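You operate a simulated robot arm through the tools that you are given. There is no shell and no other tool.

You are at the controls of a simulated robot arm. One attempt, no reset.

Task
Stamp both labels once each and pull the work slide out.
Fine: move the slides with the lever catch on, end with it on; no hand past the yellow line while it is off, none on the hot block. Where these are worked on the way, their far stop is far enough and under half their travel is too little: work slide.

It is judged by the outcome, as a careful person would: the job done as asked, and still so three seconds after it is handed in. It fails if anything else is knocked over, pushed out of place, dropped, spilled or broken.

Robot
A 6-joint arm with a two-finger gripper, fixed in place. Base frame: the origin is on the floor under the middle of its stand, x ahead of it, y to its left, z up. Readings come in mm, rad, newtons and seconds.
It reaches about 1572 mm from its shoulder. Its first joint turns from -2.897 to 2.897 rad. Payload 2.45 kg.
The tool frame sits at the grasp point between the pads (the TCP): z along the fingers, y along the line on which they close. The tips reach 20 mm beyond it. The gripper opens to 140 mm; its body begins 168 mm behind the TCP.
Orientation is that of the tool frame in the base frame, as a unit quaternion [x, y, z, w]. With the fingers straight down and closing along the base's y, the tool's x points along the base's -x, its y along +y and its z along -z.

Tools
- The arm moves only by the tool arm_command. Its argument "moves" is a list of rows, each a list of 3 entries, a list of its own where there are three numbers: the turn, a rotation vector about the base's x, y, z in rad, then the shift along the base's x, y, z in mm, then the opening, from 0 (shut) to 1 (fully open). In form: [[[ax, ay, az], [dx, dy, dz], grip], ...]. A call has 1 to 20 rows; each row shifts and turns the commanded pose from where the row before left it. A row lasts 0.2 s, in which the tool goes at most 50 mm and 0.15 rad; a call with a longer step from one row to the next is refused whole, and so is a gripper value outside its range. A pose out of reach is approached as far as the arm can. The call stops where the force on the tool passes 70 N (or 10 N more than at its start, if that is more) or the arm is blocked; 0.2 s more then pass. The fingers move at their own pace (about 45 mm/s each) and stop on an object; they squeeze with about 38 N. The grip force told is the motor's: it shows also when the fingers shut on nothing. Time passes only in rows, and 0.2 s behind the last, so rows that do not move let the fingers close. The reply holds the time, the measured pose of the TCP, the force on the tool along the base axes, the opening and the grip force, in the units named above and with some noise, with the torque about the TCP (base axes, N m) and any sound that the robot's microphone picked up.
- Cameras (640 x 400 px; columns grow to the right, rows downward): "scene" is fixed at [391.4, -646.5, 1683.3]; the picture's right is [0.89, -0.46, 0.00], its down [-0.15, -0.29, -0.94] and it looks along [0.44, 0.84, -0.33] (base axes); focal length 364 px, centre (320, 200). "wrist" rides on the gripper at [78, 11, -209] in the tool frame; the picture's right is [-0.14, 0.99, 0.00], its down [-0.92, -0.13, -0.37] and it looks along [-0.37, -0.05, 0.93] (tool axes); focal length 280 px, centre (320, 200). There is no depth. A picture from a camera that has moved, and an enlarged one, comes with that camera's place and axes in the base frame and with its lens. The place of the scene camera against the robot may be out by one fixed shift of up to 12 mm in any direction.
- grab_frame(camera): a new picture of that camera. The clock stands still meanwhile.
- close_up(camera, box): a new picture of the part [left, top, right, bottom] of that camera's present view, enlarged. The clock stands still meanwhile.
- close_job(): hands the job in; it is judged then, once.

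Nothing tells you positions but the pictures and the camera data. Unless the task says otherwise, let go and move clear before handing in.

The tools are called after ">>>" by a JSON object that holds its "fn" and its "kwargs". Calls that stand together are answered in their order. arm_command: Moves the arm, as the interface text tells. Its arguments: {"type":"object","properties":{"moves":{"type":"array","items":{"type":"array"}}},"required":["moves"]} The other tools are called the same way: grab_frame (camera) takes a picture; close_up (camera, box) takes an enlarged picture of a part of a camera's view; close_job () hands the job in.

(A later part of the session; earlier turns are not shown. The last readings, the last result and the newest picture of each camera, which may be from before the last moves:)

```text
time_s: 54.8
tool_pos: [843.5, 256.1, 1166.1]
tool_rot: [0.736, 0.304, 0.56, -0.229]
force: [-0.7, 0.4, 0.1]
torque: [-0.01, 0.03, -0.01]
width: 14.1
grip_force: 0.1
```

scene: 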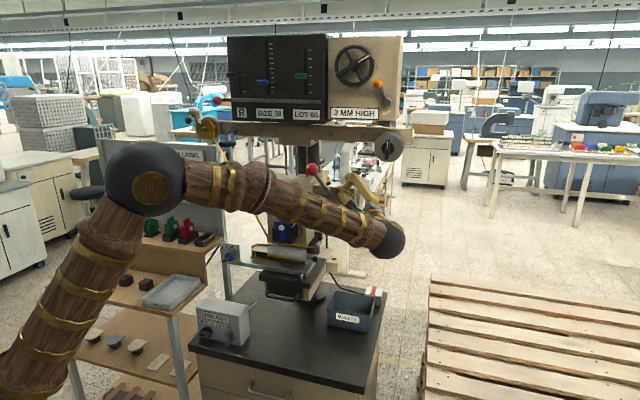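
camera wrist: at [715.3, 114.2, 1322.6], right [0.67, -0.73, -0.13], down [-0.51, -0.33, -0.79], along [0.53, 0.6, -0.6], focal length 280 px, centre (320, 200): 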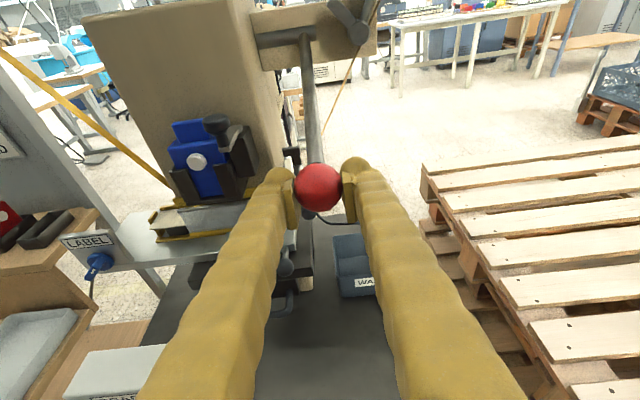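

The grip on the ball was lost. I look at where the lever is now before doing anything else.

>>> {"fn": "grab_frame", "kwargs": {"camera": "wrist"}}

>>> {"fn": "close_up", "kwargs": {"camera": "scene", "box": [220, 150, 380, 280]}}

```text
taken
camera wrist: at [722.6, 121.8, 1296.6], right [0.67, -0.73, -0.13], down [-0.51, -0.33, -0.79], along [0.53, 0.6, -0.6], focal length 280 px, centre (320, 200)
```

wrist: 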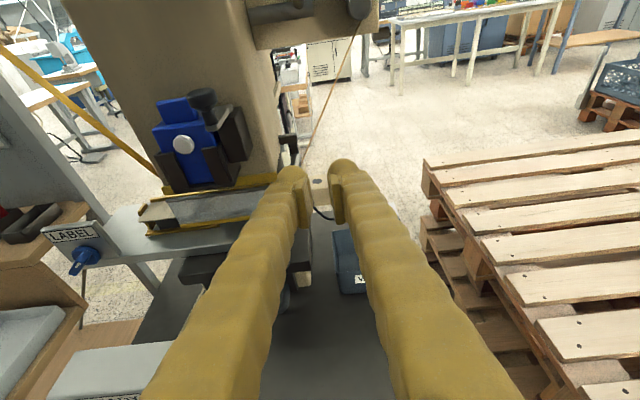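

```text
3.08 times, centred on (300, 215) of scene
camera zoom: at [391.4, -646.5, 1683.3], right [0.89, -0.46, 0.0], down [-0.15, -0.29, -0.94], along [0.44, 0.84, -0.33], focal length 1121 px, centre (382, 154)
```

zoom: 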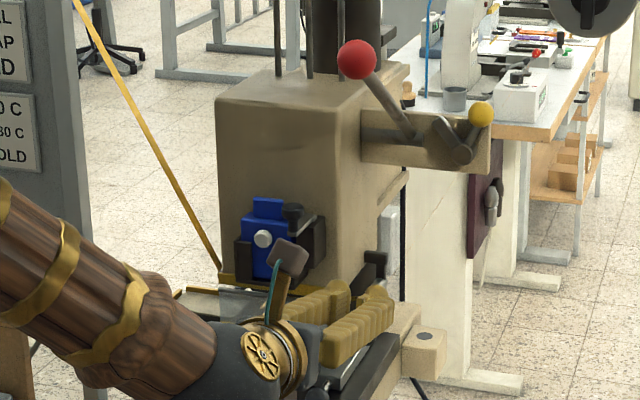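

The lever is spring-returned and slipped from the pads near the bottom. I check whether the right label got any mark, looking through the clear guard.

>>> {"fn": "close_up", "kwargs": {"camera": "wrist", "box": [130, 170, 290, 270]}}

>>> {"fn": "close_up", "kwargs": {"camera": "scene", "box": [240, 230, 330, 290]}}

```text
4.00 times, centred on (210, 220) of wrist
camera zoom: at [722.6, 121.8, 1296.6], right [0.67, -0.73, -0.13], down [-0.51, -0.33, -0.79], along [0.53, 0.6, -0.6], focal length 1122 px, centre (760, 120)
```

zoom: 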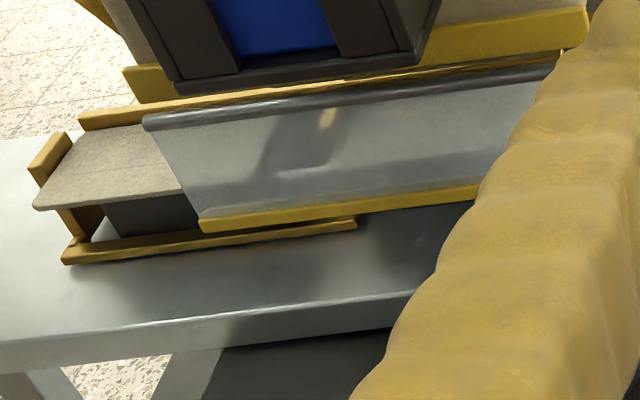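

```text
6.67 times, centred on (285, 260) of scene
camera zoom: at [391.4, -646.5, 1683.3], right [0.89, -0.46, 0.0], down [-0.15, -0.29, -0.94], along [0.44, 0.84, -0.33], focal length 2428 px, centre (553, -200)
```

zoom: 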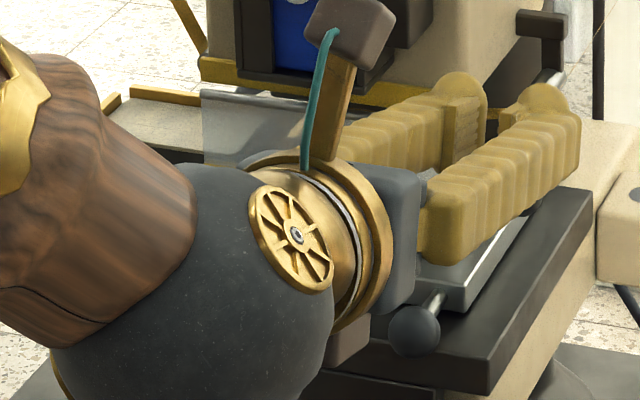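

I can't tell through the guard, so I'll be careful: put the catch back on, pull the slide out and inspect the label. First I retreat and go back to the catch.

>>> {"fn": "arm_command", "kwargs": {"moves": [[[0, 0, 0], [-30, -30, 5], 0.26], [[0, 0, 0], [-31, -31, 5], 0.26], [[0, 0, 0], [-31, -31, 5], 0.26], [[0.008, -0.1163, 0.0534], [22.9, -2.9, 14.6], 0.26], [[0.008, -0.1163, 0.0534], [22.9, -2.9, 14.6], 0.26], [[0.008, -0.1163, 0.0534], [22.9, -2.9, 14.6], 0.26], [[0.008, -0.1163, 0.0534], [22.9, -2.9, 14.6], 0.26], [[0.008, -0.1163, 0.0534], [22.9, -2.9, 14.6], 0.26], [[0.008, -0.1163, 0.0534], [22.9, -2.9, 14.6], 0.26], [[0.008, -0.1163, 0.0534], [22.9, -2.9, 14.6], 0.26], [[0.008, -0.1163, 0.0534], [22.9, -2.9, 14.6], 0.26], [[0, 0, 0], [25, 25, 0], 0.26], [[0, 0, 0], [25, 25, 0], 0.26], [[0, 0, 0], [0, 0, 0], 0.26]]}}

>>> {"fn": "grab_frame", "kwargs": {"camera": "wrist"}}

>>> {"fn": "close_up", "kwargs": {"camera": "wrist", "box": [240, 90, 400, 230]}}

>>> {"fn": "close_up", "kwargs": {"camera": "scene", "box": [220, 220, 340, 300]}}

```text
time_s: 57.8
tool_pos: [985.1, 191.8, 1297.7]
tool_rot: [0.322, 0.5, 0.778, -0.202]
force: [-0.3, 0.0, 0.0]
torque: [0.05, -0.04, 0.0]
width: 36.3
grip_force: 0.1
```

```text
taken
camera wrist: at [873.0, -2.3, 1298.0], right [0.73, -0.42, 0.55], down [0.46, -0.29, -0.84], along [0.51, 0.86, -0.02], focal length 280 px, centre (320, 200)
```

wrist: 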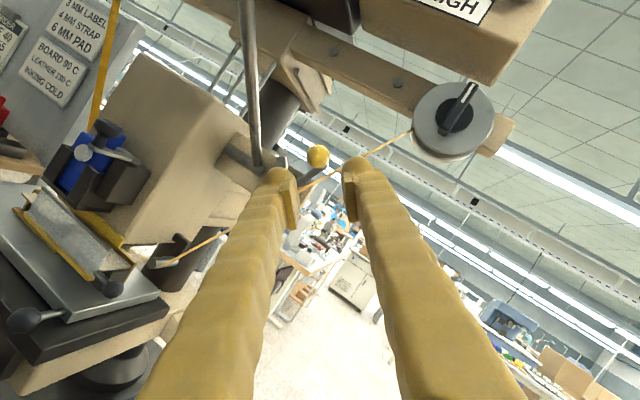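

```text
2.86 times, centred on (320, 160) of wrist
camera zoom: at [873.0, -2.3, 1298.0], right [0.73, -0.42, 0.55], down [0.46, -0.29, -0.84], along [0.51, 0.86, -0.02], focal length 801 px, centre (320, 314)
```

zoom: 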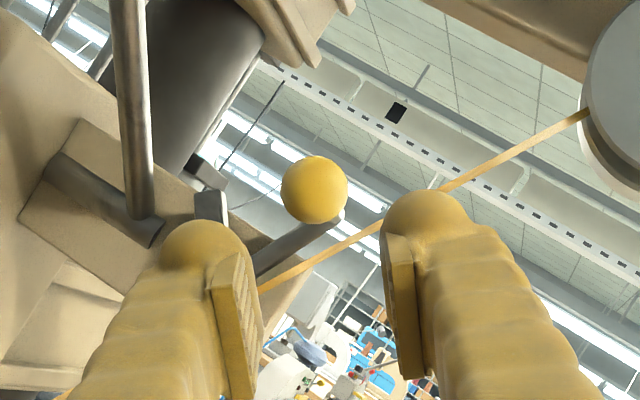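

```text
5.00 times, centred on (280, 260) of scene
camera zoom: at [391.4, -646.5, 1683.3], right [0.89, -0.46, 0.0], down [-0.15, -0.29, -0.94], along [0.44, 0.84, -0.33], focal length 1821 px, centre (520, -100)
```

zoom: 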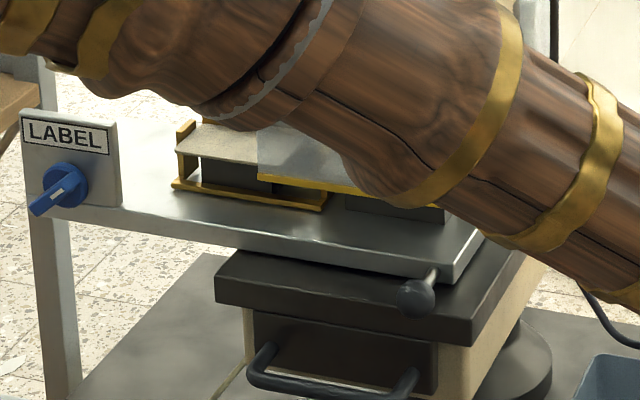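

The catch ball is lined up. I advance, close on it, and check.

>>> {"fn": "arm_command", "kwargs": {"moves": [[[0, 0, 0], [5.7, 20.4, 6.6], 0.27], [[0, 0, 0], [5.7, 20.4, 6.6], 0.27], [[0, 0, 0], [5.7, 20.4, 6.6], 0.27], [[0, 0, 0], [5.7, 20.4, 6.6], 0.27], [[0, 0, 0], [5.7, 20.4, 6.6], 0.27], [[0, 0, 0], [0, 0, 0], 0.08], [[0, 0, 0], [0, 0, 0], 0.08], [[0, 0, 0], [0, 0, 0], 0.08]]}}

>>> {"fn": "close_up", "kwargs": {"camera": "wrist", "box": [240, 90, 400, 230]}}

```text
time_s: 59.6
tool_pos: [1015.0, 293.9, 1331.3]
tool_rot: [0.321, 0.5, 0.779, -0.202]
force: [21.0, 6.7, 17.0]
torque: [-0.21, 0.12, -0.17]
width: 24.0
grip_force: 43.3
```

```text
2.86 times, centred on (320, 160) of wrist
camera zoom: at [902.7, 99.8, 1331.8], right [0.73, -0.42, 0.55], down [0.46, -0.29, -0.84], along [0.51, 0.86, -0.02], focal length 801 px, centre (320, 314)
```

zoom: 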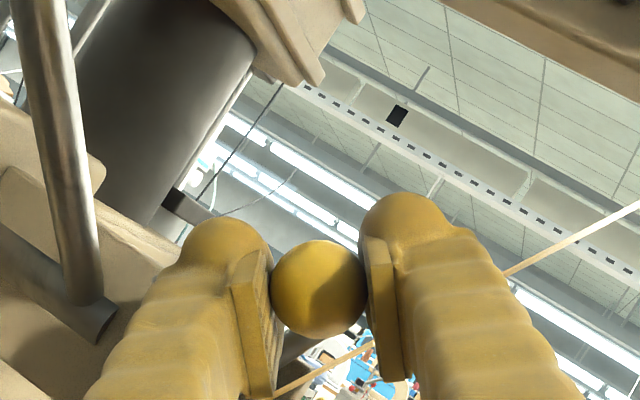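

Gripped. Now I swing the catch back to the left along its arc.

>>> {"fn": "arm_command", "kwargs": {"moves": [[[-0.074, -0.074, 0], [-2.8, 2.8, 3.0], 0.08], [[-0.074, -0.074, 0], [-3.8, 3.8, 3.0], 0.08], [[-0.074, -0.074, 0], [-5.0, 5.0, 2.0], 0.08], [[0, 0, 0], [0, 0, 0], 0.08]]}}

```text
time_s: 60.6
tool_pos: [1000.7, 305.6, 1337.7]
tool_rot: [0.255, 0.603, 0.748, -0.109]
force: [18.3, 19.5, 4.3]
torque: [0.1, 0.04, 0.07]
width: 23.8
grip_force: 45.1
```

>>> {"fn": "arm_command", "kwargs": {"moves": [[[-0.074, -0.074, 0], [-4.2, 5.0, 0.9], 0.08], [[-0.074, -0.074, 0], [-4.5, 4.5, 0.2], 0.08], [[-0.074, -0.074, 0], [-4.6, 4.6, -0.4], 0.08], [[0, 0, 0], [0, 0, 0], 0.08]]}}

```text
time_s: 61.6
tool_pos: [987.8, 319.8, 1338.8]
tool_rot: [0.181, 0.69, 0.701, -0.012]
force: [-10.7, -10.1, -17.3]
torque: [0.02, 0.14, 0.26]
width: 23.9
grip_force: 44.8
```

>>> {"fn": "arm_command", "kwargs": {"moves": [[[-0.074, -0.074, 0], [-4.7, 4.2, -1.4], 0.08], [[-0.074, -0.074, 0], [-4.8, 4.8, -1.9], 0.08], [[0, 0, 0], [0, 0, 0], 0.08]]}}

```text
time_s: 62.4
tool_pos: [979.0, 329.0, 1336.8]
tool_rot: [0.128, 0.739, 0.66, 0.052]
force: [5.6, -1.3, -17.0]
torque: [-0.09, -0.1, -0.22]
width: 23.6
grip_force: 44.8
```

>>> {"fn": "arm_command", "kwargs": {"moves": [[[-0.074, -0.074, 0], [-4.6, 4.6, -3.2], 0.08], [[0, 0, 0], [0, 0, 0], 0.08]]}}

>>> {"fn": "close_up", "kwargs": {"camera": "wrist", "box": [240, 90, 400, 230]}}

```text
time_s: 63.0
tool_pos: [974.9, 332.5, 1333.6]
tool_rot: [0.102, 0.761, 0.636, 0.085]
force: [30.8, 0.0, 1.6]
torque: [-0.03, -0.18, -0.28]
width: 23.6
grip_force: 44.6
```

```text
2.86 times, centred on (320, 160) of wrist
camera zoom: at [846.6, 156.2, 1380.8], right [0.18, 0.13, 0.97], down [0.79, -0.61, -0.06], along [0.59, 0.78, -0.21], focal length 801 px, centre (320, 314)
```

zoom: 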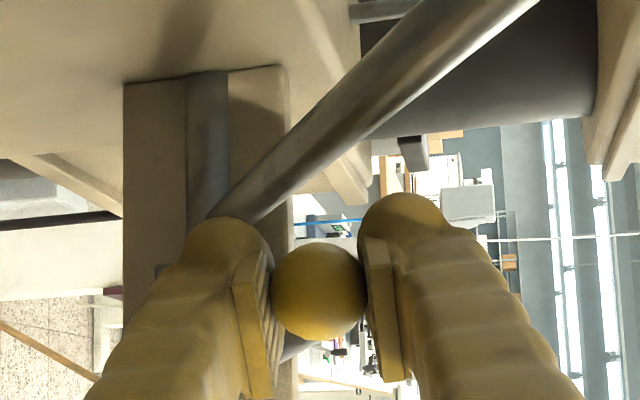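

The catch is back at its left stop (same pose as at the start, with resistance). I nudge once more, let go, and back out.

>>> {"fn": "arm_command", "kwargs": {"moves": [[[0, 0, 0], [-0.8, 0.8, -0.5], 0.08], [[0, 0, 0], [0, 0, 0], 0.08], [[0, 0, 0], [0, 0, 0], 0.32], [[0, 0, 0], [0, 0, 0], 0.32], [[0, 0, 0], [-5.1, -19, 3.5], 0.32], [[0, 0, 0], [-7.7, -28.5, 5.3], 0.32], [[0, 0, 0], [-7.7, -28.5, 5.3], 0.32], [[0, 0, 0], [-7.7, -28.5, 5.3], 0.32]]}}

>>> {"fn": "close_up", "kwargs": {"camera": "wrist", "box": [240, 90, 400, 230]}}

>>> {"fn": "grab_frame", "kwargs": {"camera": "scene"}}

```text
time_s: 64.8
tool_pos: [946.0, 228.1, 1353.4]
tool_rot: [0.103, 0.759, 0.637, 0.083]
force: [-0.5, 0.4, 0.6]
torque: [0.0, 0.0, -0.01]
width: 44.8
grip_force: 0.0
```

```text
2.86 times, centred on (320, 160) of wrist
camera zoom: at [817.2, 52.1, 1400.1], right [0.18, 0.13, 0.97], down [0.79, -0.61, -0.06], along [0.59, 0.78, -0.21], focal length 801 px, centre (320, 314)
```

zoom: 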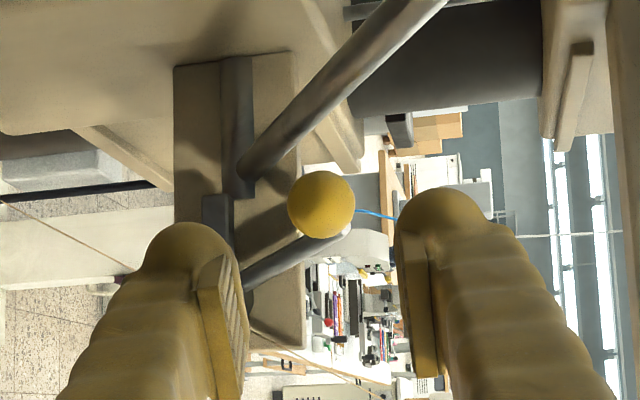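

```text
taken
```

scene: 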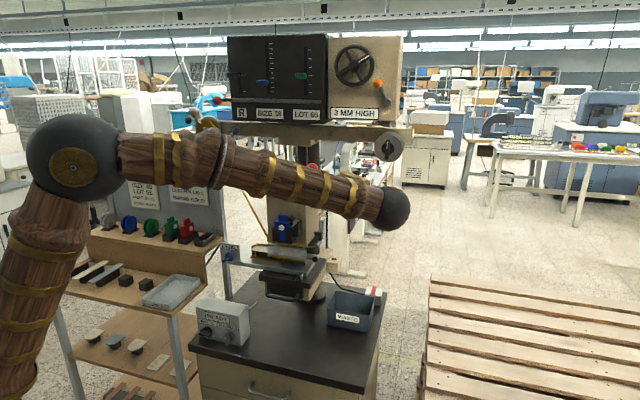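

The catch is on again, as at the start. I retreat and head back to the slide handle, looking at the label on the way.

>>> {"fn": "arm_command", "kwargs": {"moves": [[[-0.0879, 0.0236, 0], [-32.5, -32.5, 0], 0.32], [[-0.0879, 0.0236, 0], [-32.5, -32.5, 0], 0.32], [[-0.0879, 0.0236, 0], [-32.5, -32.5, 0], 0.32], [[-0.0879, 0.0236, 0], [-32.5, -32.5, 0], 0.32], [[-0.0879, 0.0236, 0], [-32.5, -32.5, 0], 0.32], [[0, 0, -0.0654], [-20.4, 20.4, -31], 0.27], [[0, 0, -0.0654], [-20.4, 20.4, -31], 0.27], [[0, 0, -0.0654], [-20.4, 20.4, -31], 0.27], [[0, 0, -0.0654], [-20.4, 20.4, -31], 0.27], [[0, 0, -0.0654], [-20.4, 20.4, -31], 0.27], [[0, 0, -0.0654], [-20.4, 20.4, -31], 0.27], [[0, 0, -0.0654], [-20.4, 20.4, -31], 0.27], [[0, 0, -0.0654], [-20.4, 20.4, -31], 0.27], [[0, 0, 0], [0, 0, 0], 0.27]]}}

>>> {"fn": "grab_frame", "kwargs": {"camera": "wrist"}}

>>> {"fn": "close_up", "kwargs": {"camera": "wrist", "box": [320, 0, 520, 180]}}

>>> {"fn": "close_up", "kwargs": {"camera": "scene", "box": [240, 225, 330, 285]}}

```text
time_s: 67.8
tool_pos: [618.4, 229.3, 1103.3]
tool_rot: [0.342, 0.823, 0.418, 0.174]
force: [-0.5, -0.4, 0.9]
torque: [0.0, -0.01, -0.01]
width: 37.7
grip_force: 0.1
```

```text
taken
camera wrist: at [448.0, 170.2, 1235.4], right [0.51, 0.31, 0.8], down [0.38, -0.92, 0.11], along [0.77, 0.25, -0.59], focal length 280 px, centre (320, 200)
```

wrist: 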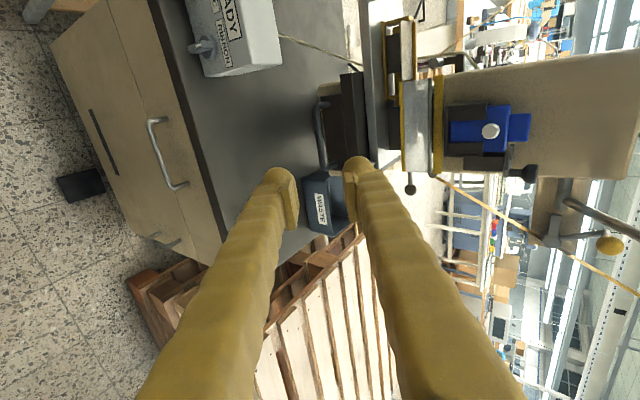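

```text
2.22 times, centred on (420, 90) of wrist
camera zoom: at [448.0, 170.2, 1235.4], right [0.51, 0.31, 0.8], down [0.38, -0.92, 0.11], along [0.77, 0.25, -0.59], focal length 623 px, centre (98, 444)
```

zoom: 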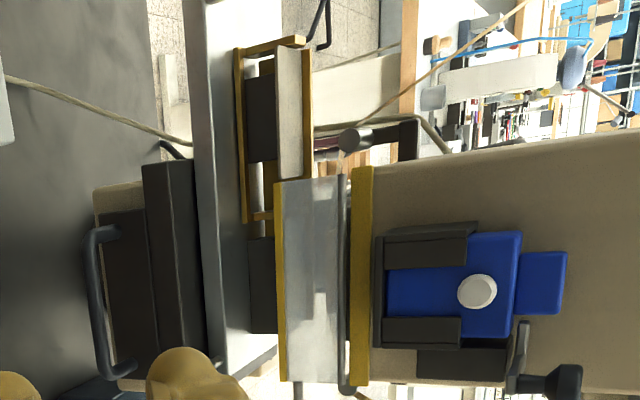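

```text
6.67 times, centred on (285, 255) of scene
camera zoom: at [391.4, -646.5, 1683.3], right [0.89, -0.46, 0.0], down [-0.15, -0.29, -0.94], along [0.44, 0.84, -0.33], focal length 2428 px, centre (553, -167)
```

zoom: 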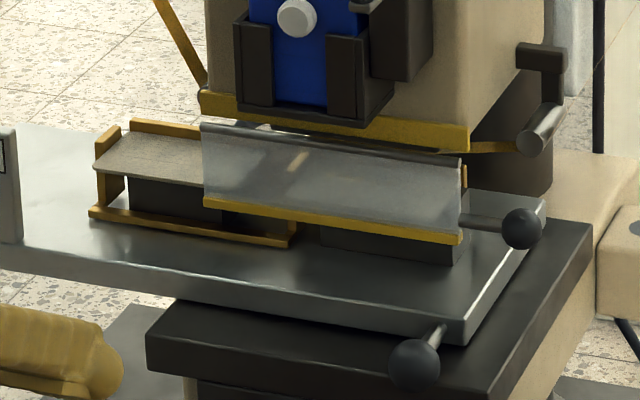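

The label can't be read behind the guard, so I go to the handle to pull the slide out.

>>> {"fn": "arm_command", "kwargs": {"moves": [[[0, 0, 0], [24.5, 24.5, -25.7], 0.25], [[0, 0, 0], [24.5, 24.5, -25.7], 0.25], [[0, 0, 0], [24.5, 24.5, -25.7], 0.25], [[0, 0, 0], [24.5, 24.5, -25.7], 0.25], [[0, 0, 0], [24.5, 24.5, -25.7], 0.25], [[0, 0, 0], [0, 0, 0], 0.25]]}}

>>> {"fn": "close_up", "kwargs": {"camera": "wrist", "box": [240, 80, 440, 240]}}

```text
time_s: 69.2
tool_pos: [740.7, 353.0, 973.9]
tool_rot: [0.342, 0.823, 0.418, 0.174]
force: [-0.4, -0.1, 0.3]
torque: [-0.04, 0.01, 0.0]
width: 34.8
grip_force: 0.0
```

```text
2.50 times, centred on (340, 160) of wrist
camera zoom: at [571.2, 293.0, 1106.6], right [0.51, 0.31, 0.8], down [0.38, -0.92, 0.11], along [0.77, 0.25, -0.59], focal length 701 px, centre (270, 300)
```

zoom: 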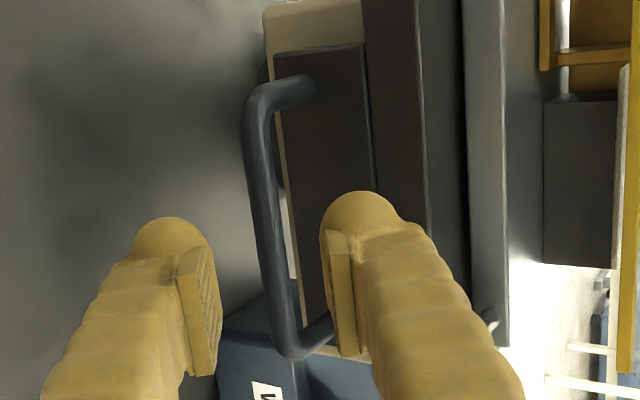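

>>> {"fn": "arm_command", "kwargs": {"moves": [[[0, 0, 0], [8.3, 8.3, -9.1], 0.25], [[0, 0, 0], [8.3, 8.3, -9.1], 0.25], [[0, 0, 0], [8.3, 8.3, -9.1], 0.25], [[0, 0, 0], [8.3, 8.3, -9.1], 0.25], [[0, 0, 0], [0, 0, 0], 0.0], [[0, 0, 0], [0, 0, 0], 0.0], [[0, 0, 0], [0, 0, 0], 0.0]]}}

>>> {"fn": "close_up", "kwargs": {"camera": "wrist", "box": [240, 80, 440, 240]}}

```text
time_s: 70.8
tool_pos: [775.1, 383.4, 938.9]
tool_rot: [0.343, 0.823, 0.418, 0.174]
force: [2.9, -0.7, 9.1]
torque: [-0.41, -0.52, 0.45]
width: 10.3
grip_force: 35.5
```

```text
2.50 times, centred on (340, 160) of wrist
camera zoom: at [605.2, 325.1, 1071.4], right [0.51, 0.31, 0.8], down [0.38, -0.92, 0.11], along [0.77, 0.25, -0.59], focal length 701 px, centre (270, 300)
```

zoom: 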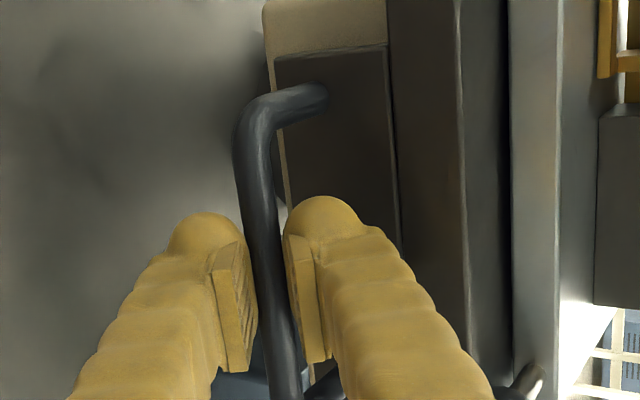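

Gripped. I pull the slide out (catch on).

>>> {"fn": "arm_command", "kwargs": {"moves": [[[0, 0, 0], [-4, -4, 0], 0.0], [[0, 0, 0], [-7, -7, 0], 0.0], [[0, 0, 0], [-8.5, -8.5, 0], 0.0], [[0, 0, 0], [-8.5, -8.5, 0], 0.0], [[0, 0, 0], [-8.5, -8.5, 0], 0.0], [[0, 0, 0], [-8.5, -8.5, 0], 0.0], [[0, 0, 0], [-8.5, -8.5, 0], 0.0], [[0, 0, 0], [-8.5, -8.5, 0], 0.0]]}}

>>> {"fn": "close_up", "kwargs": {"camera": "scene", "box": [180, 220, 340, 350]}}

```text
time_s: 72.6
tool_pos: [712.1, 323.6, 941.0]
tool_rot: [0.344, 0.823, 0.418, 0.175]
force: [20.6, -18.3, 15.7]
torque: [-0.57, -0.79, 0.02]
width: 9.8
grip_force: 37.5
```

```text
3.08 times, centred on (260, 285) of scene
camera zoom: at [391.4, -646.5, 1683.3], right [0.89, -0.46, 0.0], down [-0.15, -0.29, -0.94], along [0.44, 0.84, -0.33], focal length 1121 px, centre (505, -62)
```

zoom: 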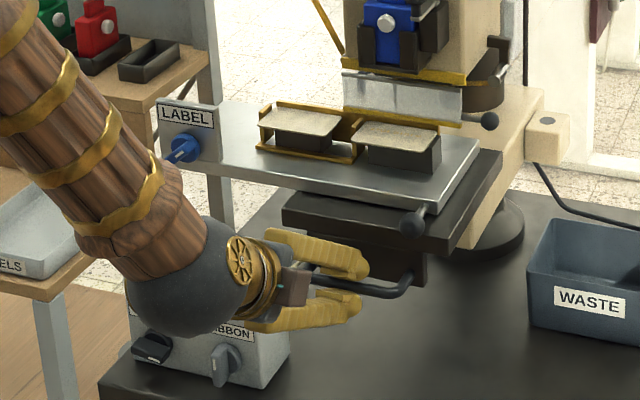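

Labels are out in view; I zoom in on both of them.

>>> {"fn": "close_up", "kwargs": {"camera": "scene", "box": [235, 240, 300, 285]}}

>>> {"fn": "grab_frame", "kwargs": {"camera": "wrist"}}

```text
8.89 times, centred on (268, 262) of scene
camera zoom: at [391.4, -646.5, 1683.3], right [0.89, -0.46, 0.0], down [-0.15, -0.29, -0.94], along [0.44, 0.84, -0.33], focal length 3238 px, centre (787, -356)
```

zoom: 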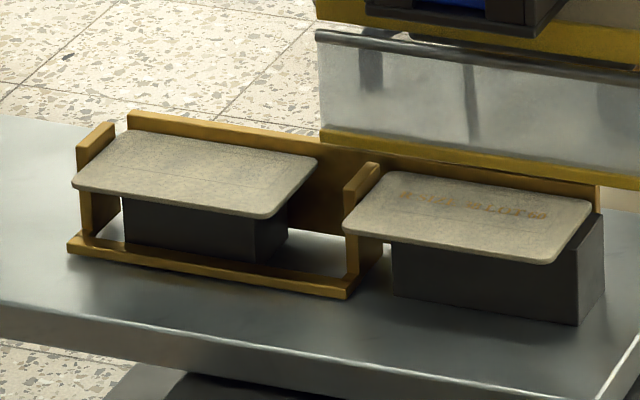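

```text
taken
camera wrist: at [542.7, 264.8, 1071.8], right [0.51, 0.31, 0.8], down [0.38, -0.92, 0.11], along [0.77, 0.25, -0.59], focal length 280 px, centre (320, 200)
```

wrist: 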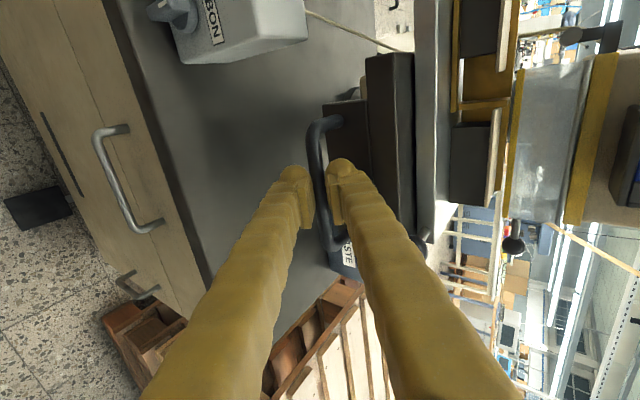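

The right label now carries a gold print; the left is still blank. I zoom in to see whether the print is complete.

>>> {"fn": "close_up", "kwargs": {"camera": "scene", "box": [268, 255, 298, 274]}}

>>> {"fn": "close_up", "kwargs": {"camera": "scene", "box": [240, 250, 272, 270]}}

```text
16.00 times, centred on (283, 264) of scene
camera zoom: at [391.4, -646.5, 1683.3], right [0.89, -0.46, 0.0], down [-0.15, -0.29, -0.94], along [0.44, 0.84, -0.33], focal length 5828 px, centre (912, -832)
```

zoom: 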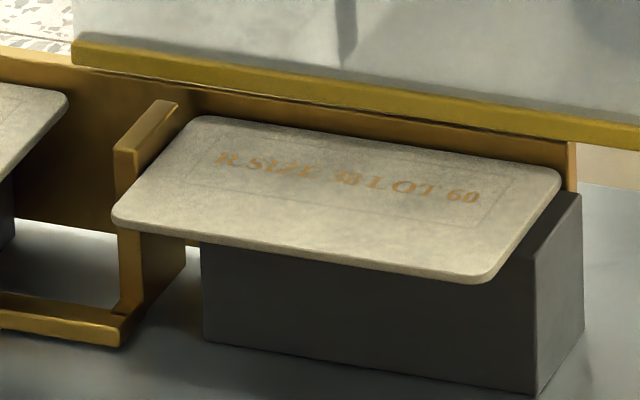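

```text
16.00 times, centred on (256, 260) of scene
camera zoom: at [391.4, -646.5, 1683.3], right [0.89, -0.46, 0.0], down [-0.15, -0.29, -0.94], along [0.44, 0.84, -0.33], focal length 5828 px, centre (1344, -760)
```

zoom: 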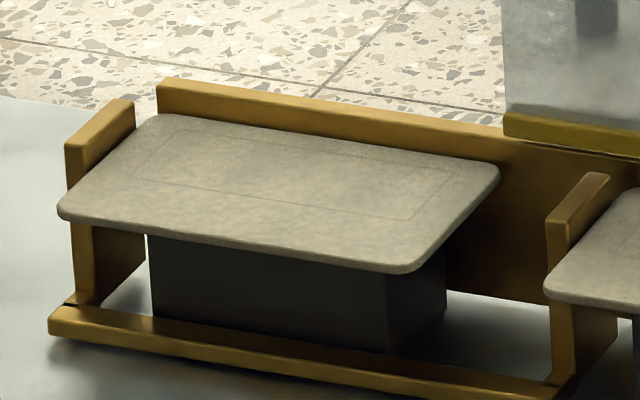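

The right label is clearly stamped once ("R SIZE 38 LOT 60"), so that stroke was complete. I pull the slide the rest of the way out, then shift the cross table to bring the left label under the die.

>>> {"fn": "arm_command", "kwargs": {"moves": [[[0, 0, 0], [-7.1, -9.9, 0], 0.0], [[0, 0, 0], [-8.5, -8.5, 0], 0.0], [[0, 0, 0], [-8.5, -8.5, 0], 0.0], [[0, 0, 0], [-8.5, -8.5, 0], 0.0], [[0, 0, 0], [-7, -7, 0], 0.0], [[0, 0, 0], [-5, -5, 0], 0.0]]}}

>>> {"fn": "close_up", "kwargs": {"camera": "scene", "box": [180, 220, 340, 350]}}

```text
time_s: 74.0
tool_pos: [668.0, 277.6, 940.4]
tool_rot: [0.342, 0.823, 0.418, 0.176]
force: [-16.6, 21.3, 41.5]
torque: [-0.02, -0.73, 0.79]
width: 9.2
grip_force: 37.1
```

```text
3.08 times, centred on (260, 285) of scene
camera zoom: at [391.4, -646.5, 1683.3], right [0.89, -0.46, 0.0], down [-0.15, -0.29, -0.94], along [0.44, 0.84, -0.33], focal length 1121 px, centre (505, -62)
```

zoom: 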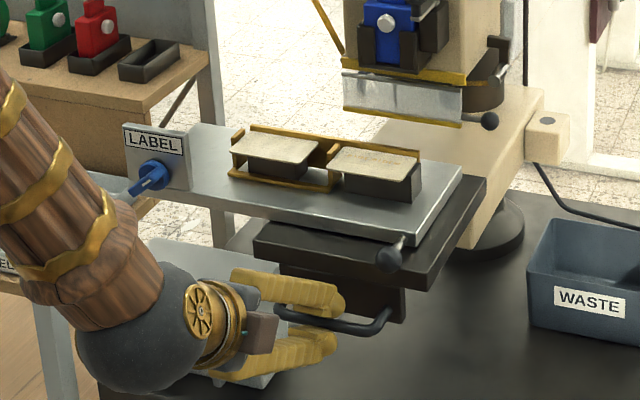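

The slide is nearly fully out and the guard is well clear. I release the handle, back off and look at the cross-table knob.

>>> {"fn": "arm_command", "kwargs": {"moves": [[[0, 0, 0], [0, 0, 1.5], 0.0], [[0, 0, 0], [0, 0, 0], 0.25], [[0, 0, 0], [0, 0, 0], 0.25], [[0, 0, 0], [-8, -8, 9], 0.25], [[0, 0, 0], [-8, -8, 14], 0.25], [[0, 0, 0], [-6, -6, 25], 0.25], [[0, 0, 0], [-4, -4, 30], 0.25], [[0, 0, 0], [-2, -2, 35], 0.25], [[0, 0, 0], [0, 0, 35], 0.25], [[0, 0, 0], [0, 0, 35], 0.25]]}}

>>> {"fn": "grab_frame", "kwargs": {"camera": "wrist"}}

>>> {"fn": "close_up", "kwargs": {"camera": "wrist", "box": [300, 50, 500, 230]}}

>>> {"fn": "close_up", "kwargs": {"camera": "scene", "box": [230, 260, 320, 330]}}

```text
time_s: 76.2
tool_pos: [640.1, 249.4, 1124.2]
tool_rot: [0.343, 0.823, 0.418, 0.174]
force: [-0.2, 0.6, 1.0]
torque: [0.03, 0.02, -0.02]
width: 35.3
grip_force: 0.1
```

```text
taken
camera wrist: at [470.0, 191.1, 1257.1], right [0.51, 0.31, 0.8], down [0.38, -0.92, 0.11], along [0.77, 0.25, -0.59], focal length 280 px, centre (320, 200)
```

wrist: 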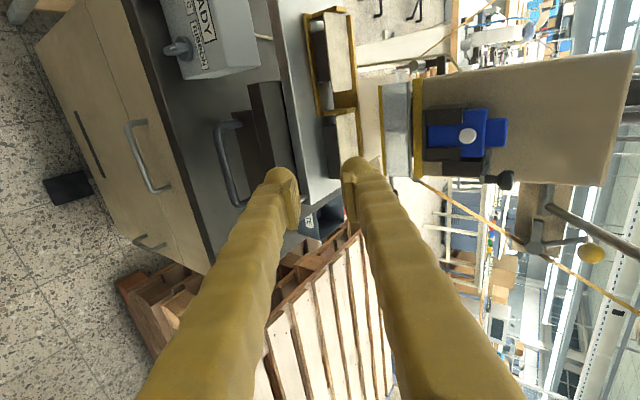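

```text
2.22 times, centred on (400, 140) of wrist
camera zoom: at [470.0, 191.1, 1257.1], right [0.51, 0.31, 0.8], down [0.38, -0.92, 0.11], along [0.77, 0.25, -0.59], focal length 623 px, centre (142, 333)
```

zoom: 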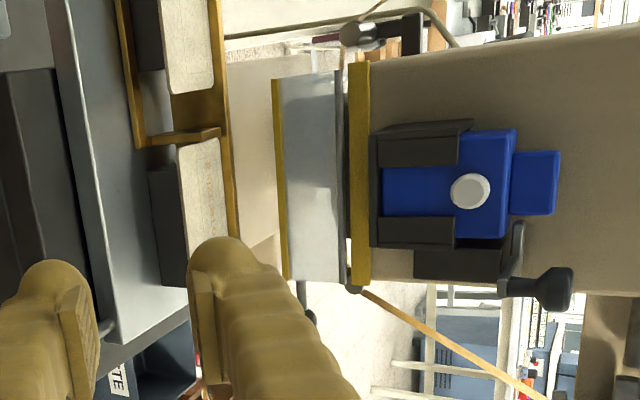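

```text
5.71 times, centred on (275, 295) of scene
camera zoom: at [391.4, -646.5, 1683.3], right [0.89, -0.46, 0.0], down [-0.15, -0.29, -0.94], along [0.44, 0.84, -0.33], focal length 2081 px, centre (577, -343)
```

zoom: 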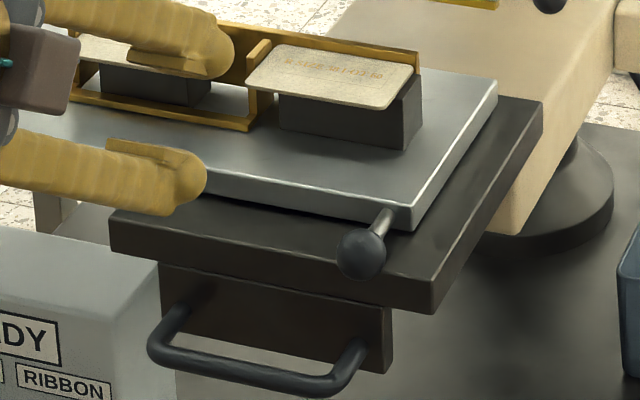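

I roll the gripper back so the fingers close sideways and pitch it down steeper, to grip the cross-table knob.

>>> {"fn": "arm_command", "kwargs": {"moves": [[[0.0817, 0.0813, -0.0841], [2.2, -6, -1.3], 0.4], [[0.0817, 0.0813, -0.0841], [2.2, -6, -1.3], 0.4], [[0.0817, 0.0813, -0.0841], [2.2, -6, -1.3], 0.4], [[0.0817, 0.0813, -0.0841], [2.2, -6, -1.3], 0.4], [[0.0817, 0.0813, -0.0841], [2.2, -6, -1.3], 0.4], [[0.0817, 0.0813, -0.0841], [2.2, -6, -1.3], 0.4], [[0.0817, 0.0813, -0.0841], [2.2, -6, -1.3], 0.4], [[0.0817, 0.0813, -0.0841], [2.2, -6, -1.3], 0.4], [[0.0817, 0.0813, -0.0841], [2.2, -6, -1.3], 0.4], [[0.0817, 0.0813, -0.0841], [2.2, -6, -1.3], 0.4], [[0.0817, 0.0813, -0.0841], [2.2, -6, -1.3], 0.4], [[-0.0884, 0.0884, 0], [0, 0, 0], 0.4], [[-0.0884, 0.0884, 0], [0, 0, 0], 0.4], [[0, 0, 0], [0, 0, 0], 0.4]]}}

>>> {"fn": "grab_frame", "kwargs": {"camera": "wrist"}}

>>> {"fn": "close_up", "kwargs": {"camera": "wrist", "box": [240, 90, 420, 230]}}

```text
time_s: 79.2
tool_pos: [664.6, 181.4, 1110.1]
tool_rot: [0.87, 0.36, 0.312, -0.131]
force: [-0.2, -0.1, -0.4]
torque: [0.02, -0.04, 0.0]
width: 55.8
grip_force: 0.0
```

```text
taken
camera wrist: at [621.4, 122.8, 1320.3], right [0.62, -0.78, -0.09], down [-0.76, -0.58, -0.3], along [0.18, 0.26, -0.95], focal length 280 px, centre (320, 200)
```

wrist: 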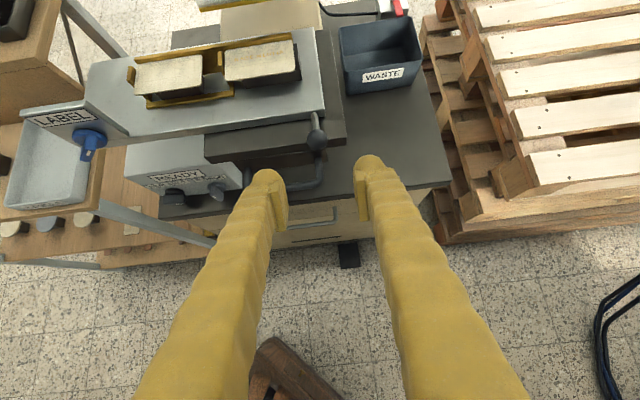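

```text
2.86 times, centred on (330, 160) of wrist
camera zoom: at [621.4, 122.8, 1320.3], right [0.62, -0.78, -0.09], down [-0.76, -0.58, -0.3], along [0.18, 0.26, -0.95], focal length 801 px, centre (291, 314)
```

zoom: 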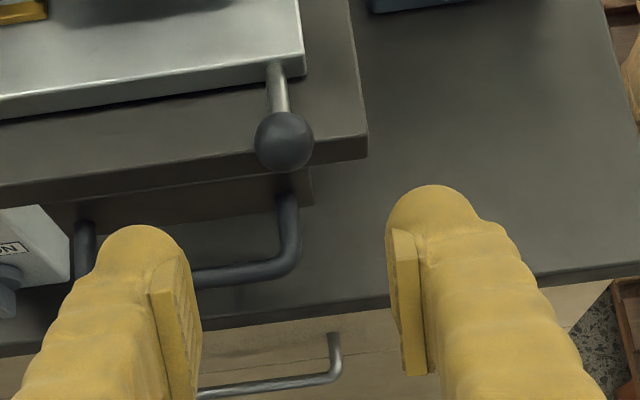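

Knob seen clearly at about (745, 265, 995), over the plate's front edge. I descend to straddle it with the pads, stopping slightly above the plate.

>>> {"fn": "arm_command", "kwargs": {"moves": [[[0, 0, 0], [13.9, 14.6, -21.4], 0.38], [[0, 0, 0], [13.9, 14.6, -21.4], 0.38], [[0, 0, 0], [13.9, 14.6, -21.4], 0.38], [[0, 0, 0], [13.9, 14.6, -21.4], 0.38], [[0, 0, 0], [0, 0, 0], 0.38]]}}

>>> {"fn": "close_up", "kwargs": {"camera": "wrist", "box": [240, 110, 400, 230]}}

>>> {"fn": "close_up", "kwargs": {"camera": "scene", "box": [230, 260, 320, 330]}}

```text
time_s: 80.4
tool_pos: [719.7, 242.8, 1024.6]
tool_rot: [0.87, 0.359, 0.312, -0.129]
force: [-0.5, 0.1, 0.3]
torque: [0.01, 0.02, -0.01]
width: 53.2
grip_force: 0.1
```

```text
3.33 times, centred on (320, 170) of wrist
camera zoom: at [676.6, 182.4, 1235.6], right [0.62, -0.78, -0.09], down [-0.76, -0.58, -0.3], along [0.18, 0.26, -0.95], focal length 935 px, centre (320, 300)
```

zoom: 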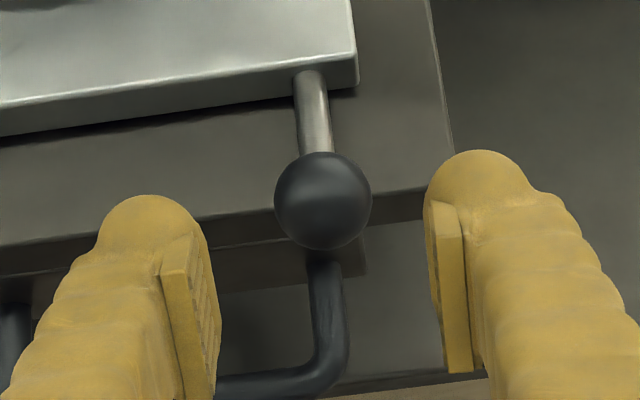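

```text
5.71 times, centred on (275, 295) of scene
camera zoom: at [391.4, -646.5, 1683.3], right [0.89, -0.46, 0.0], down [-0.15, -0.29, -0.94], along [0.44, 0.84, -0.33], focal length 2081 px, centre (577, -343)
```

zoom: 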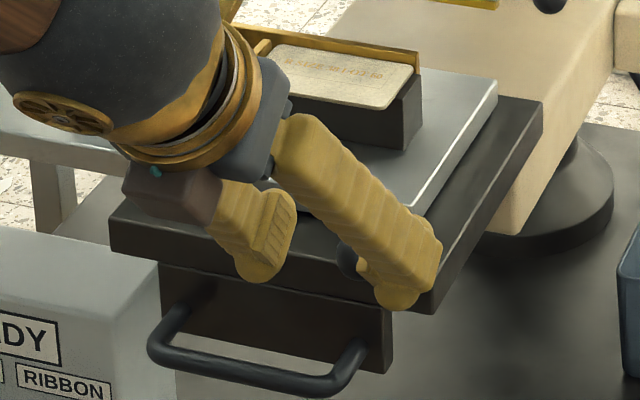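

>>> {"fn": "arm_command", "kwargs": {"moves": [[[0, 0, 0], [6.9, 5.4, -10], 0.38], [[0, 0, 0], [6.9, 5.4, -10], 0.38], [[0, 0, 0], [0, 0, 0], 0.1], [[0, 0, 0], [0, 0, 0], 0.1], [[0, 0, 0], [0, 0, 0], 0.1]]}}

>>> {"fn": "close_up", "kwargs": {"camera": "wrist", "box": [240, 110, 400, 230]}}

```text
time_s: 81.6
tool_pos: [734.4, 252.1, 1005.0]
tool_rot: [0.87, 0.36, 0.312, -0.13]
force: [-3.7, 6.1, 1.8]
torque: [0.08, 0.0, 0.16]
width: 24.6
grip_force: 31.8
```

```text
3.33 times, centred on (320, 170) of wrist
camera zoom: at [691.4, 192.8, 1215.5], right [0.62, -0.78, -0.09], down [-0.76, -0.58, -0.3], along [0.18, 0.26, -0.95], focal length 935 px, centre (320, 300)
```

zoom: 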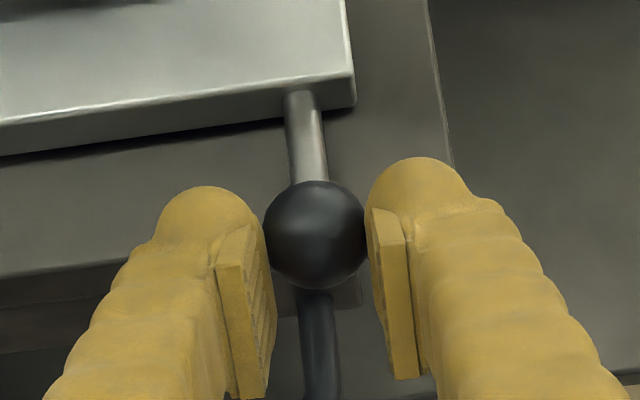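

The knob is gripped. I slide the cross table to the right, watching force.

>>> {"fn": "arm_command", "kwargs": {"moves": [[[0, 0, 0], [3, -3, 0], 0.1], [[0, 0, 0], [5, -5, 0], 0.1], [[0, 0, 0], [6, -6, 0], 0.1], [[0, 0, 0], [0, 0, 0], 0.1]]}}

>>> {"fn": "close_up", "kwargs": {"camera": "scene", "box": [180, 220, 340, 350]}}

```text
time_s: 82.6
tool_pos: [749.9, 236.5, 1005.1]
tool_rot: [0.87, 0.359, 0.313, -0.13]
force: [1.3, 1.5, 16.5]
torque: [0.16, -0.2, 0.07]
width: 24.1
grip_force: 44.8
```

```text
3.08 times, centred on (260, 285) of scene
camera zoom: at [391.4, -646.5, 1683.3], right [0.89, -0.46, 0.0], down [-0.15, -0.29, -0.94], along [0.44, 0.84, -0.33], focal length 1121 px, centre (505, -62)
```

zoom: 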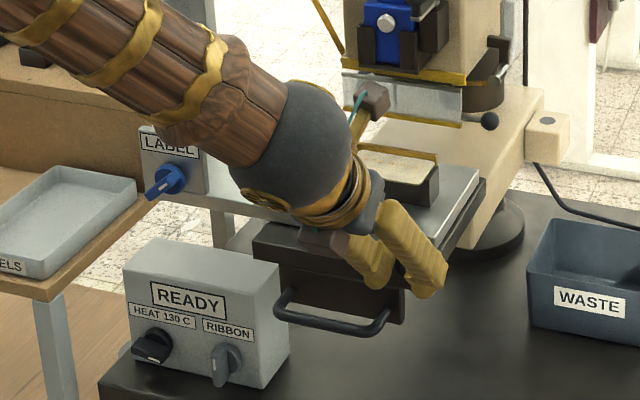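

>>> {"fn": "arm_command", "kwargs": {"moves": [[[0, 0, 0], [7, -7, 0.3], 0.1], [[0, 0, 0], [7, -7, 0.3], 0.1], [[0, 0, 0], [7, -7, 0], 0.1], [[0, 0, 0], [7, -7, 0], 0.1], [[0, 0, 0], [7, -7, 0], 0.1], [[0, 0, 0], [7, -7, 0], 0.1], [[0, 0, 0], [7, -7, 0], 0.1], [[0, 0, 0], [0, 0, 0], 0.1]]}}

>>> {"fn": "close_up", "kwargs": {"camera": "scene", "box": [180, 220, 340, 350]}}

```text
time_s: 84.4
tool_pos: [797.6, 188.4, 1005.7]
tool_rot: [0.869, 0.36, 0.313, -0.13]
force: [-0.7, 0.0, 20.7]
torque: [0.21, -0.19, 0.02]
width: 24.3
grip_force: 45.0
```

```text
3.08 times, centred on (260, 285) of scene
camera zoom: at [391.4, -646.5, 1683.3], right [0.89, -0.46, 0.0], down [-0.15, -0.29, -0.94], along [0.44, 0.84, -0.33], focal length 1121 px, centre (505, -62)
```

zoom: 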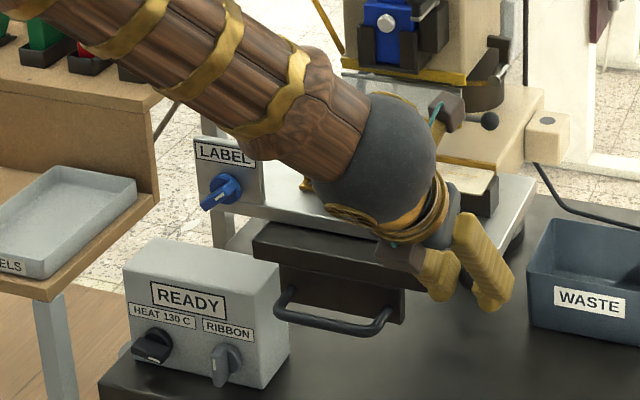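

>>> {"fn": "arm_command", "kwargs": {"moves": [[[0, 0, 0], [6, -6, 0.3], 0.1], [[0, 0, 0], [6, -6, 0], 0.1], [[0, 0, 0], [5, -5, 0], 0.1], [[0, 0, 0], [3, -3, 0], 0.1], [[0, 0, 0], [0, 0, 0], 0.1]]}}

```text
time_s: 85.6
tool_pos: [817.6, 168.0, 1005.1]
tool_rot: [0.87, 0.36, 0.313, -0.129]
force: [2.2, -5.7, 19.6]
torque: [0.18, -0.21, -0.1]
width: 23.9
grip_force: 44.8
```

>>> {"fn": "arm_command", "kwargs": {"moves": [[[0, 0, 0], [2, -2, 0], 0.1], [[0, 0, 0], [2, -2, 0], 0.1], [[0, 0, 0], [0, 0, 0], 0.1]]}}

```text
time_s: 86.4
tool_pos: [819.0, 166.8, 1005.7]
tool_rot: [0.869, 0.36, 0.312, -0.131]
force: [-45.1, 43.5, 30.5]
torque: [0.66, 0.01, 0.85]
width: 24.1
grip_force: 44.5
```

The cross table hit its stop after 120 mm, exactly one label spacing. I relieve, release and back away, then look at the alignment.

>>> {"fn": "arm_command", "kwargs": {"moves": [[[0, 0, 0], [-1.2, 1.2, 0], 0.1], [[0, 0, 0], [0, 0, 0], 0.38], [[0, 0, 0], [0, 0, 0], 0.38], [[0, 0, 0], [-11, -11, 19], 0.38], [[0, 0, 0], [-14, -14, 24], 0.38], [[0, 0, 0], [-14, -14, 24], 0.38], [[0, 0, 0], [-14, -14, 24], 0.38], [[0, 0, 0], [0, 0, 0], 0.38]]}}

>>> {"fn": "grab_frame", "kwargs": {"camera": "wrist"}}

>>> {"fn": "close_up", "kwargs": {"camera": "scene", "box": [180, 220, 340, 350]}}

```text
time_s: 88.2
tool_pos: [766.8, 113.1, 1094.3]
tool_rot: [0.87, 0.36, 0.311, -0.13]
force: [0.2, -0.3, 0.1]
torque: [-0.01, -0.01, 0.02]
width: 53.3
grip_force: 0.0
```

```text
taken
camera wrist: at [723.6, 53.0, 1304.7], right [0.62, -0.78, -0.09], down [-0.76, -0.58, -0.3], along [0.18, 0.26, -0.95], focal length 280 px, centre (320, 200)
```

wrist: 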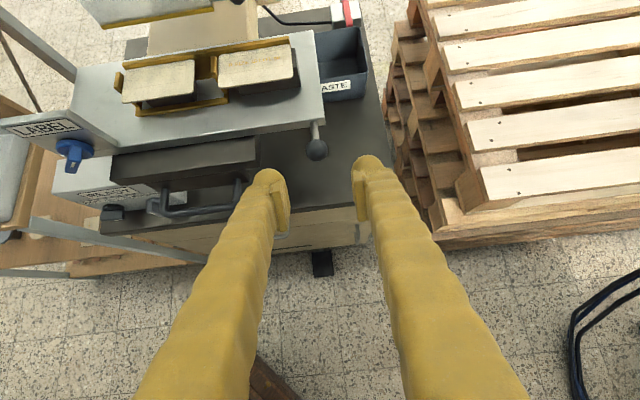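

```text
3.08 times, centred on (260, 285) of scene
camera zoom: at [391.4, -646.5, 1683.3], right [0.89, -0.46, 0.0], down [-0.15, -0.29, -0.94], along [0.44, 0.84, -0.33], focal length 1121 px, centre (505, -62)
```

zoom: 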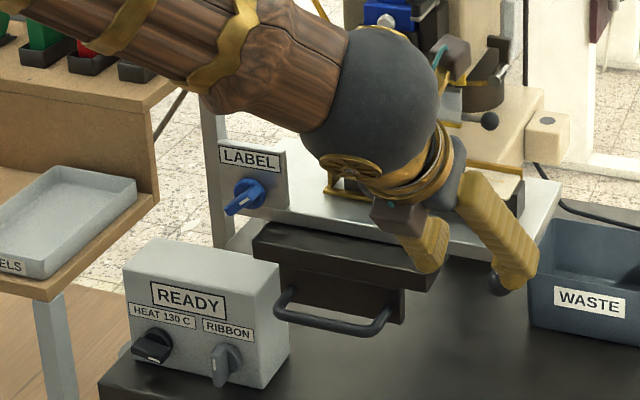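

Both labels and table look fine. I roll the gripper back for the handle and move in front of it.

>>> {"fn": "arm_command", "kwargs": {"moves": [[[0.0884, -0.0884, 0], [-10, -10, 5], 0.3], [[0.0884, -0.0884, 0], [-10, -10, 5], 0.25], [[-0.0817, -0.0813, 0.0841], [-12, 11.5, 0], 0.25], [[-0.0817, -0.0813, 0.0841], [-12, 11.5, 0], 0.25], [[-0.0817, -0.0813, 0.0841], [-12, 11.5, 0], 0.25], [[-0.0817, -0.0813, 0.0841], [-12, 11.5, 0], 0.25], [[-0.0817, -0.0813, 0.0841], [-12, 11.5, 0], 0.25], [[-0.0817, -0.0813, 0.0841], [-12, 11.5, 0], 0.25], [[-0.0817, -0.0813, 0.0841], [-12, 11.5, 0], 0.25], [[-0.0817, -0.0813, 0.0841], [-12, 11.5, 0], 0.25], [[-0.0817, -0.0813, 0.0841], [-12, 11.5, 0], 0.25], [[-0.0817, -0.0813, 0.0841], [-12, 11.5, 0], 0.25], [[-0.0817, -0.0813, 0.0841], [-12, 11.5, 0], 0.25], [[0, 0, 0], [0, 0, 0], 0.25]]}}

>>> {"fn": "grab_frame", "kwargs": {"camera": "wrist"}}

>>> {"fn": "close_up", "kwargs": {"camera": "scene", "box": [220, 220, 340, 310]}}

```text
time_s: 91.2
tool_pos: [615.4, 218.3, 1105.1]
tool_rot: [0.342, 0.824, 0.418, 0.174]
force: [-0.6, -0.6, 0.8]
torque: [-0.01, 0.0, 0.0]
width: 35.2
grip_force: 0.0
```

```text
taken
camera wrist: at [445.1, 160.2, 1238.3], right [0.51, 0.32, 0.8], down [0.39, -0.92, 0.12], along [0.77, 0.25, -0.59], focal length 280 px, centre (320, 200)
```

wrist: 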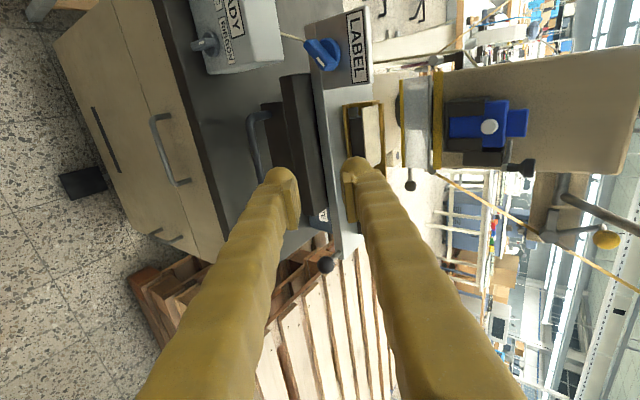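

```text
4.44 times, centred on (280, 265) of scene
camera zoom: at [391.4, -646.5, 1683.3], right [0.89, -0.46, 0.0], down [-0.15, -0.29, -0.94], along [0.44, 0.84, -0.33], focal length 1619 px, centre (498, -89)
```

zoom: 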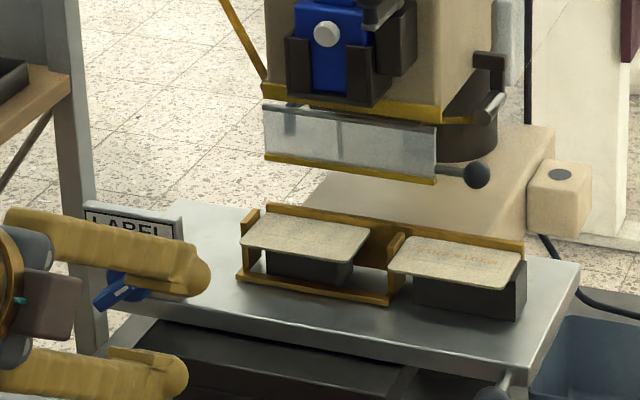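

>>> {"fn": "arm_command", "kwargs": {"moves": [[[0, 0, 0], [4.5, 6.2, -32.6], 0.25], [[0, 0, 0], [4.5, 6.2, -32.6], 0.25], [[0, 0, 0], [4.5, 6.2, -32.6], 0.25], [[0, 0, 0], [4.5, 6.2, -32.6], 0.25], [[0, 0, 0], [0, 0, 0], 0.25]]}}

>>> {"fn": "close_up", "kwargs": {"camera": "wrist", "box": [240, 80, 440, 240]}}

```text
time_s: 92.4
tool_pos: [633.6, 241.8, 973.7]
tool_rot: [0.344, 0.823, 0.417, 0.174]
force: [0.3, 0.6, 0.1]
torque: [-0.04, -0.01, -0.02]
width: 34.9
grip_force: 0.0
```

```text
2.50 times, centred on (340, 160) of wrist
camera zoom: at [463.4, 183.3, 1106.0], right [0.51, 0.32, 0.8], down [0.38, -0.92, 0.11], along [0.77, 0.25, -0.59], focal length 701 px, centre (270, 300)
```

zoom: 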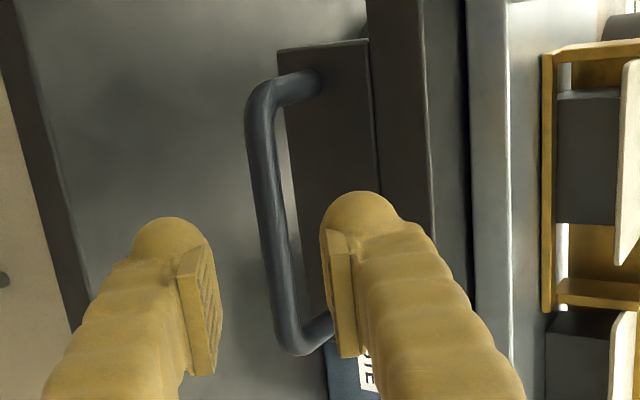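

>>> {"fn": "arm_command", "kwargs": {"moves": [[[0, 0, 0], [8.5, 8.5, -8.9], 0.25], [[0, 0, 0], [8.5, 8.5, -8.9], 0.25], [[0, 0, 0], [8.5, 8.5, -8.9], 0.25], [[0, 0, 0], [8.5, 8.5, -8.9], 0.25], [[0, 0, 0], [0, 0, 0], 0.0], [[0, 0, 0], [0, 0, 0], 0.0], [[0, 0, 0], [0, 0, 0], 0.0]]}}

>>> {"fn": "close_up", "kwargs": {"camera": "wrist", "box": [240, 80, 440, 240]}}

```text
time_s: 94.0
tool_pos: [666.6, 277.4, 938.9]
tool_rot: [0.343, 0.823, 0.418, 0.174]
force: [1.5, 1.8, -2.6]
torque: [-0.45, -0.4, 0.47]
width: 10.4
grip_force: 35.3
```

```text
2.50 times, centred on (340, 160) of wrist
camera zoom: at [497.2, 218.9, 1071.8], right [0.51, 0.32, 0.8], down [0.38, -0.92, 0.11], along [0.77, 0.25, -0.59], focal length 701 px, centre (270, 300)
```

zoom: 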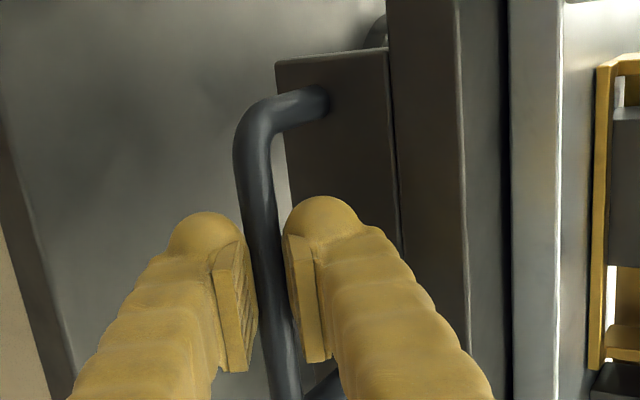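

Gripped. I push the slide in again toward the far stop.

>>> {"fn": "arm_command", "kwargs": {"moves": [[[0, 0, 0], [4, 4, 0], 0.0], [[0, 0, 0], [7, 7, 0], 0.0], [[0, 0, 0], [8.5, 8.5, 0], 0.0], [[0, 0, 0], [8.5, 8.5, 0], 0.0], [[0, 0, 0], [8.5, 8.5, 0], 0.0], [[0, 0, 0], [8.5, 8.5, 0], 0.0]]}}

>>> {"fn": "close_up", "kwargs": {"camera": "scene", "box": [180, 220, 340, 350]}}

```text
time_s: 95.4
tool_pos: [712.3, 321.5, 939.0]
tool_rot: [0.343, 0.823, 0.418, 0.173]
force: [-9.8, 7.8, -8.9]
torque: [-0.44, -0.35, 0.63]
width: 10.0
grip_force: 37.6
```

```text
3.08 times, centred on (260, 285) of scene
camera zoom: at [391.4, -646.5, 1683.3], right [0.89, -0.46, 0.0], down [-0.15, -0.29, -0.94], along [0.44, 0.84, -0.33], focal length 1121 px, centre (505, -62)
```

zoom: 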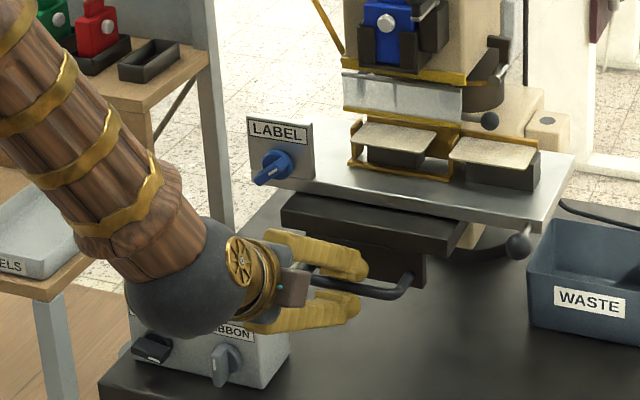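

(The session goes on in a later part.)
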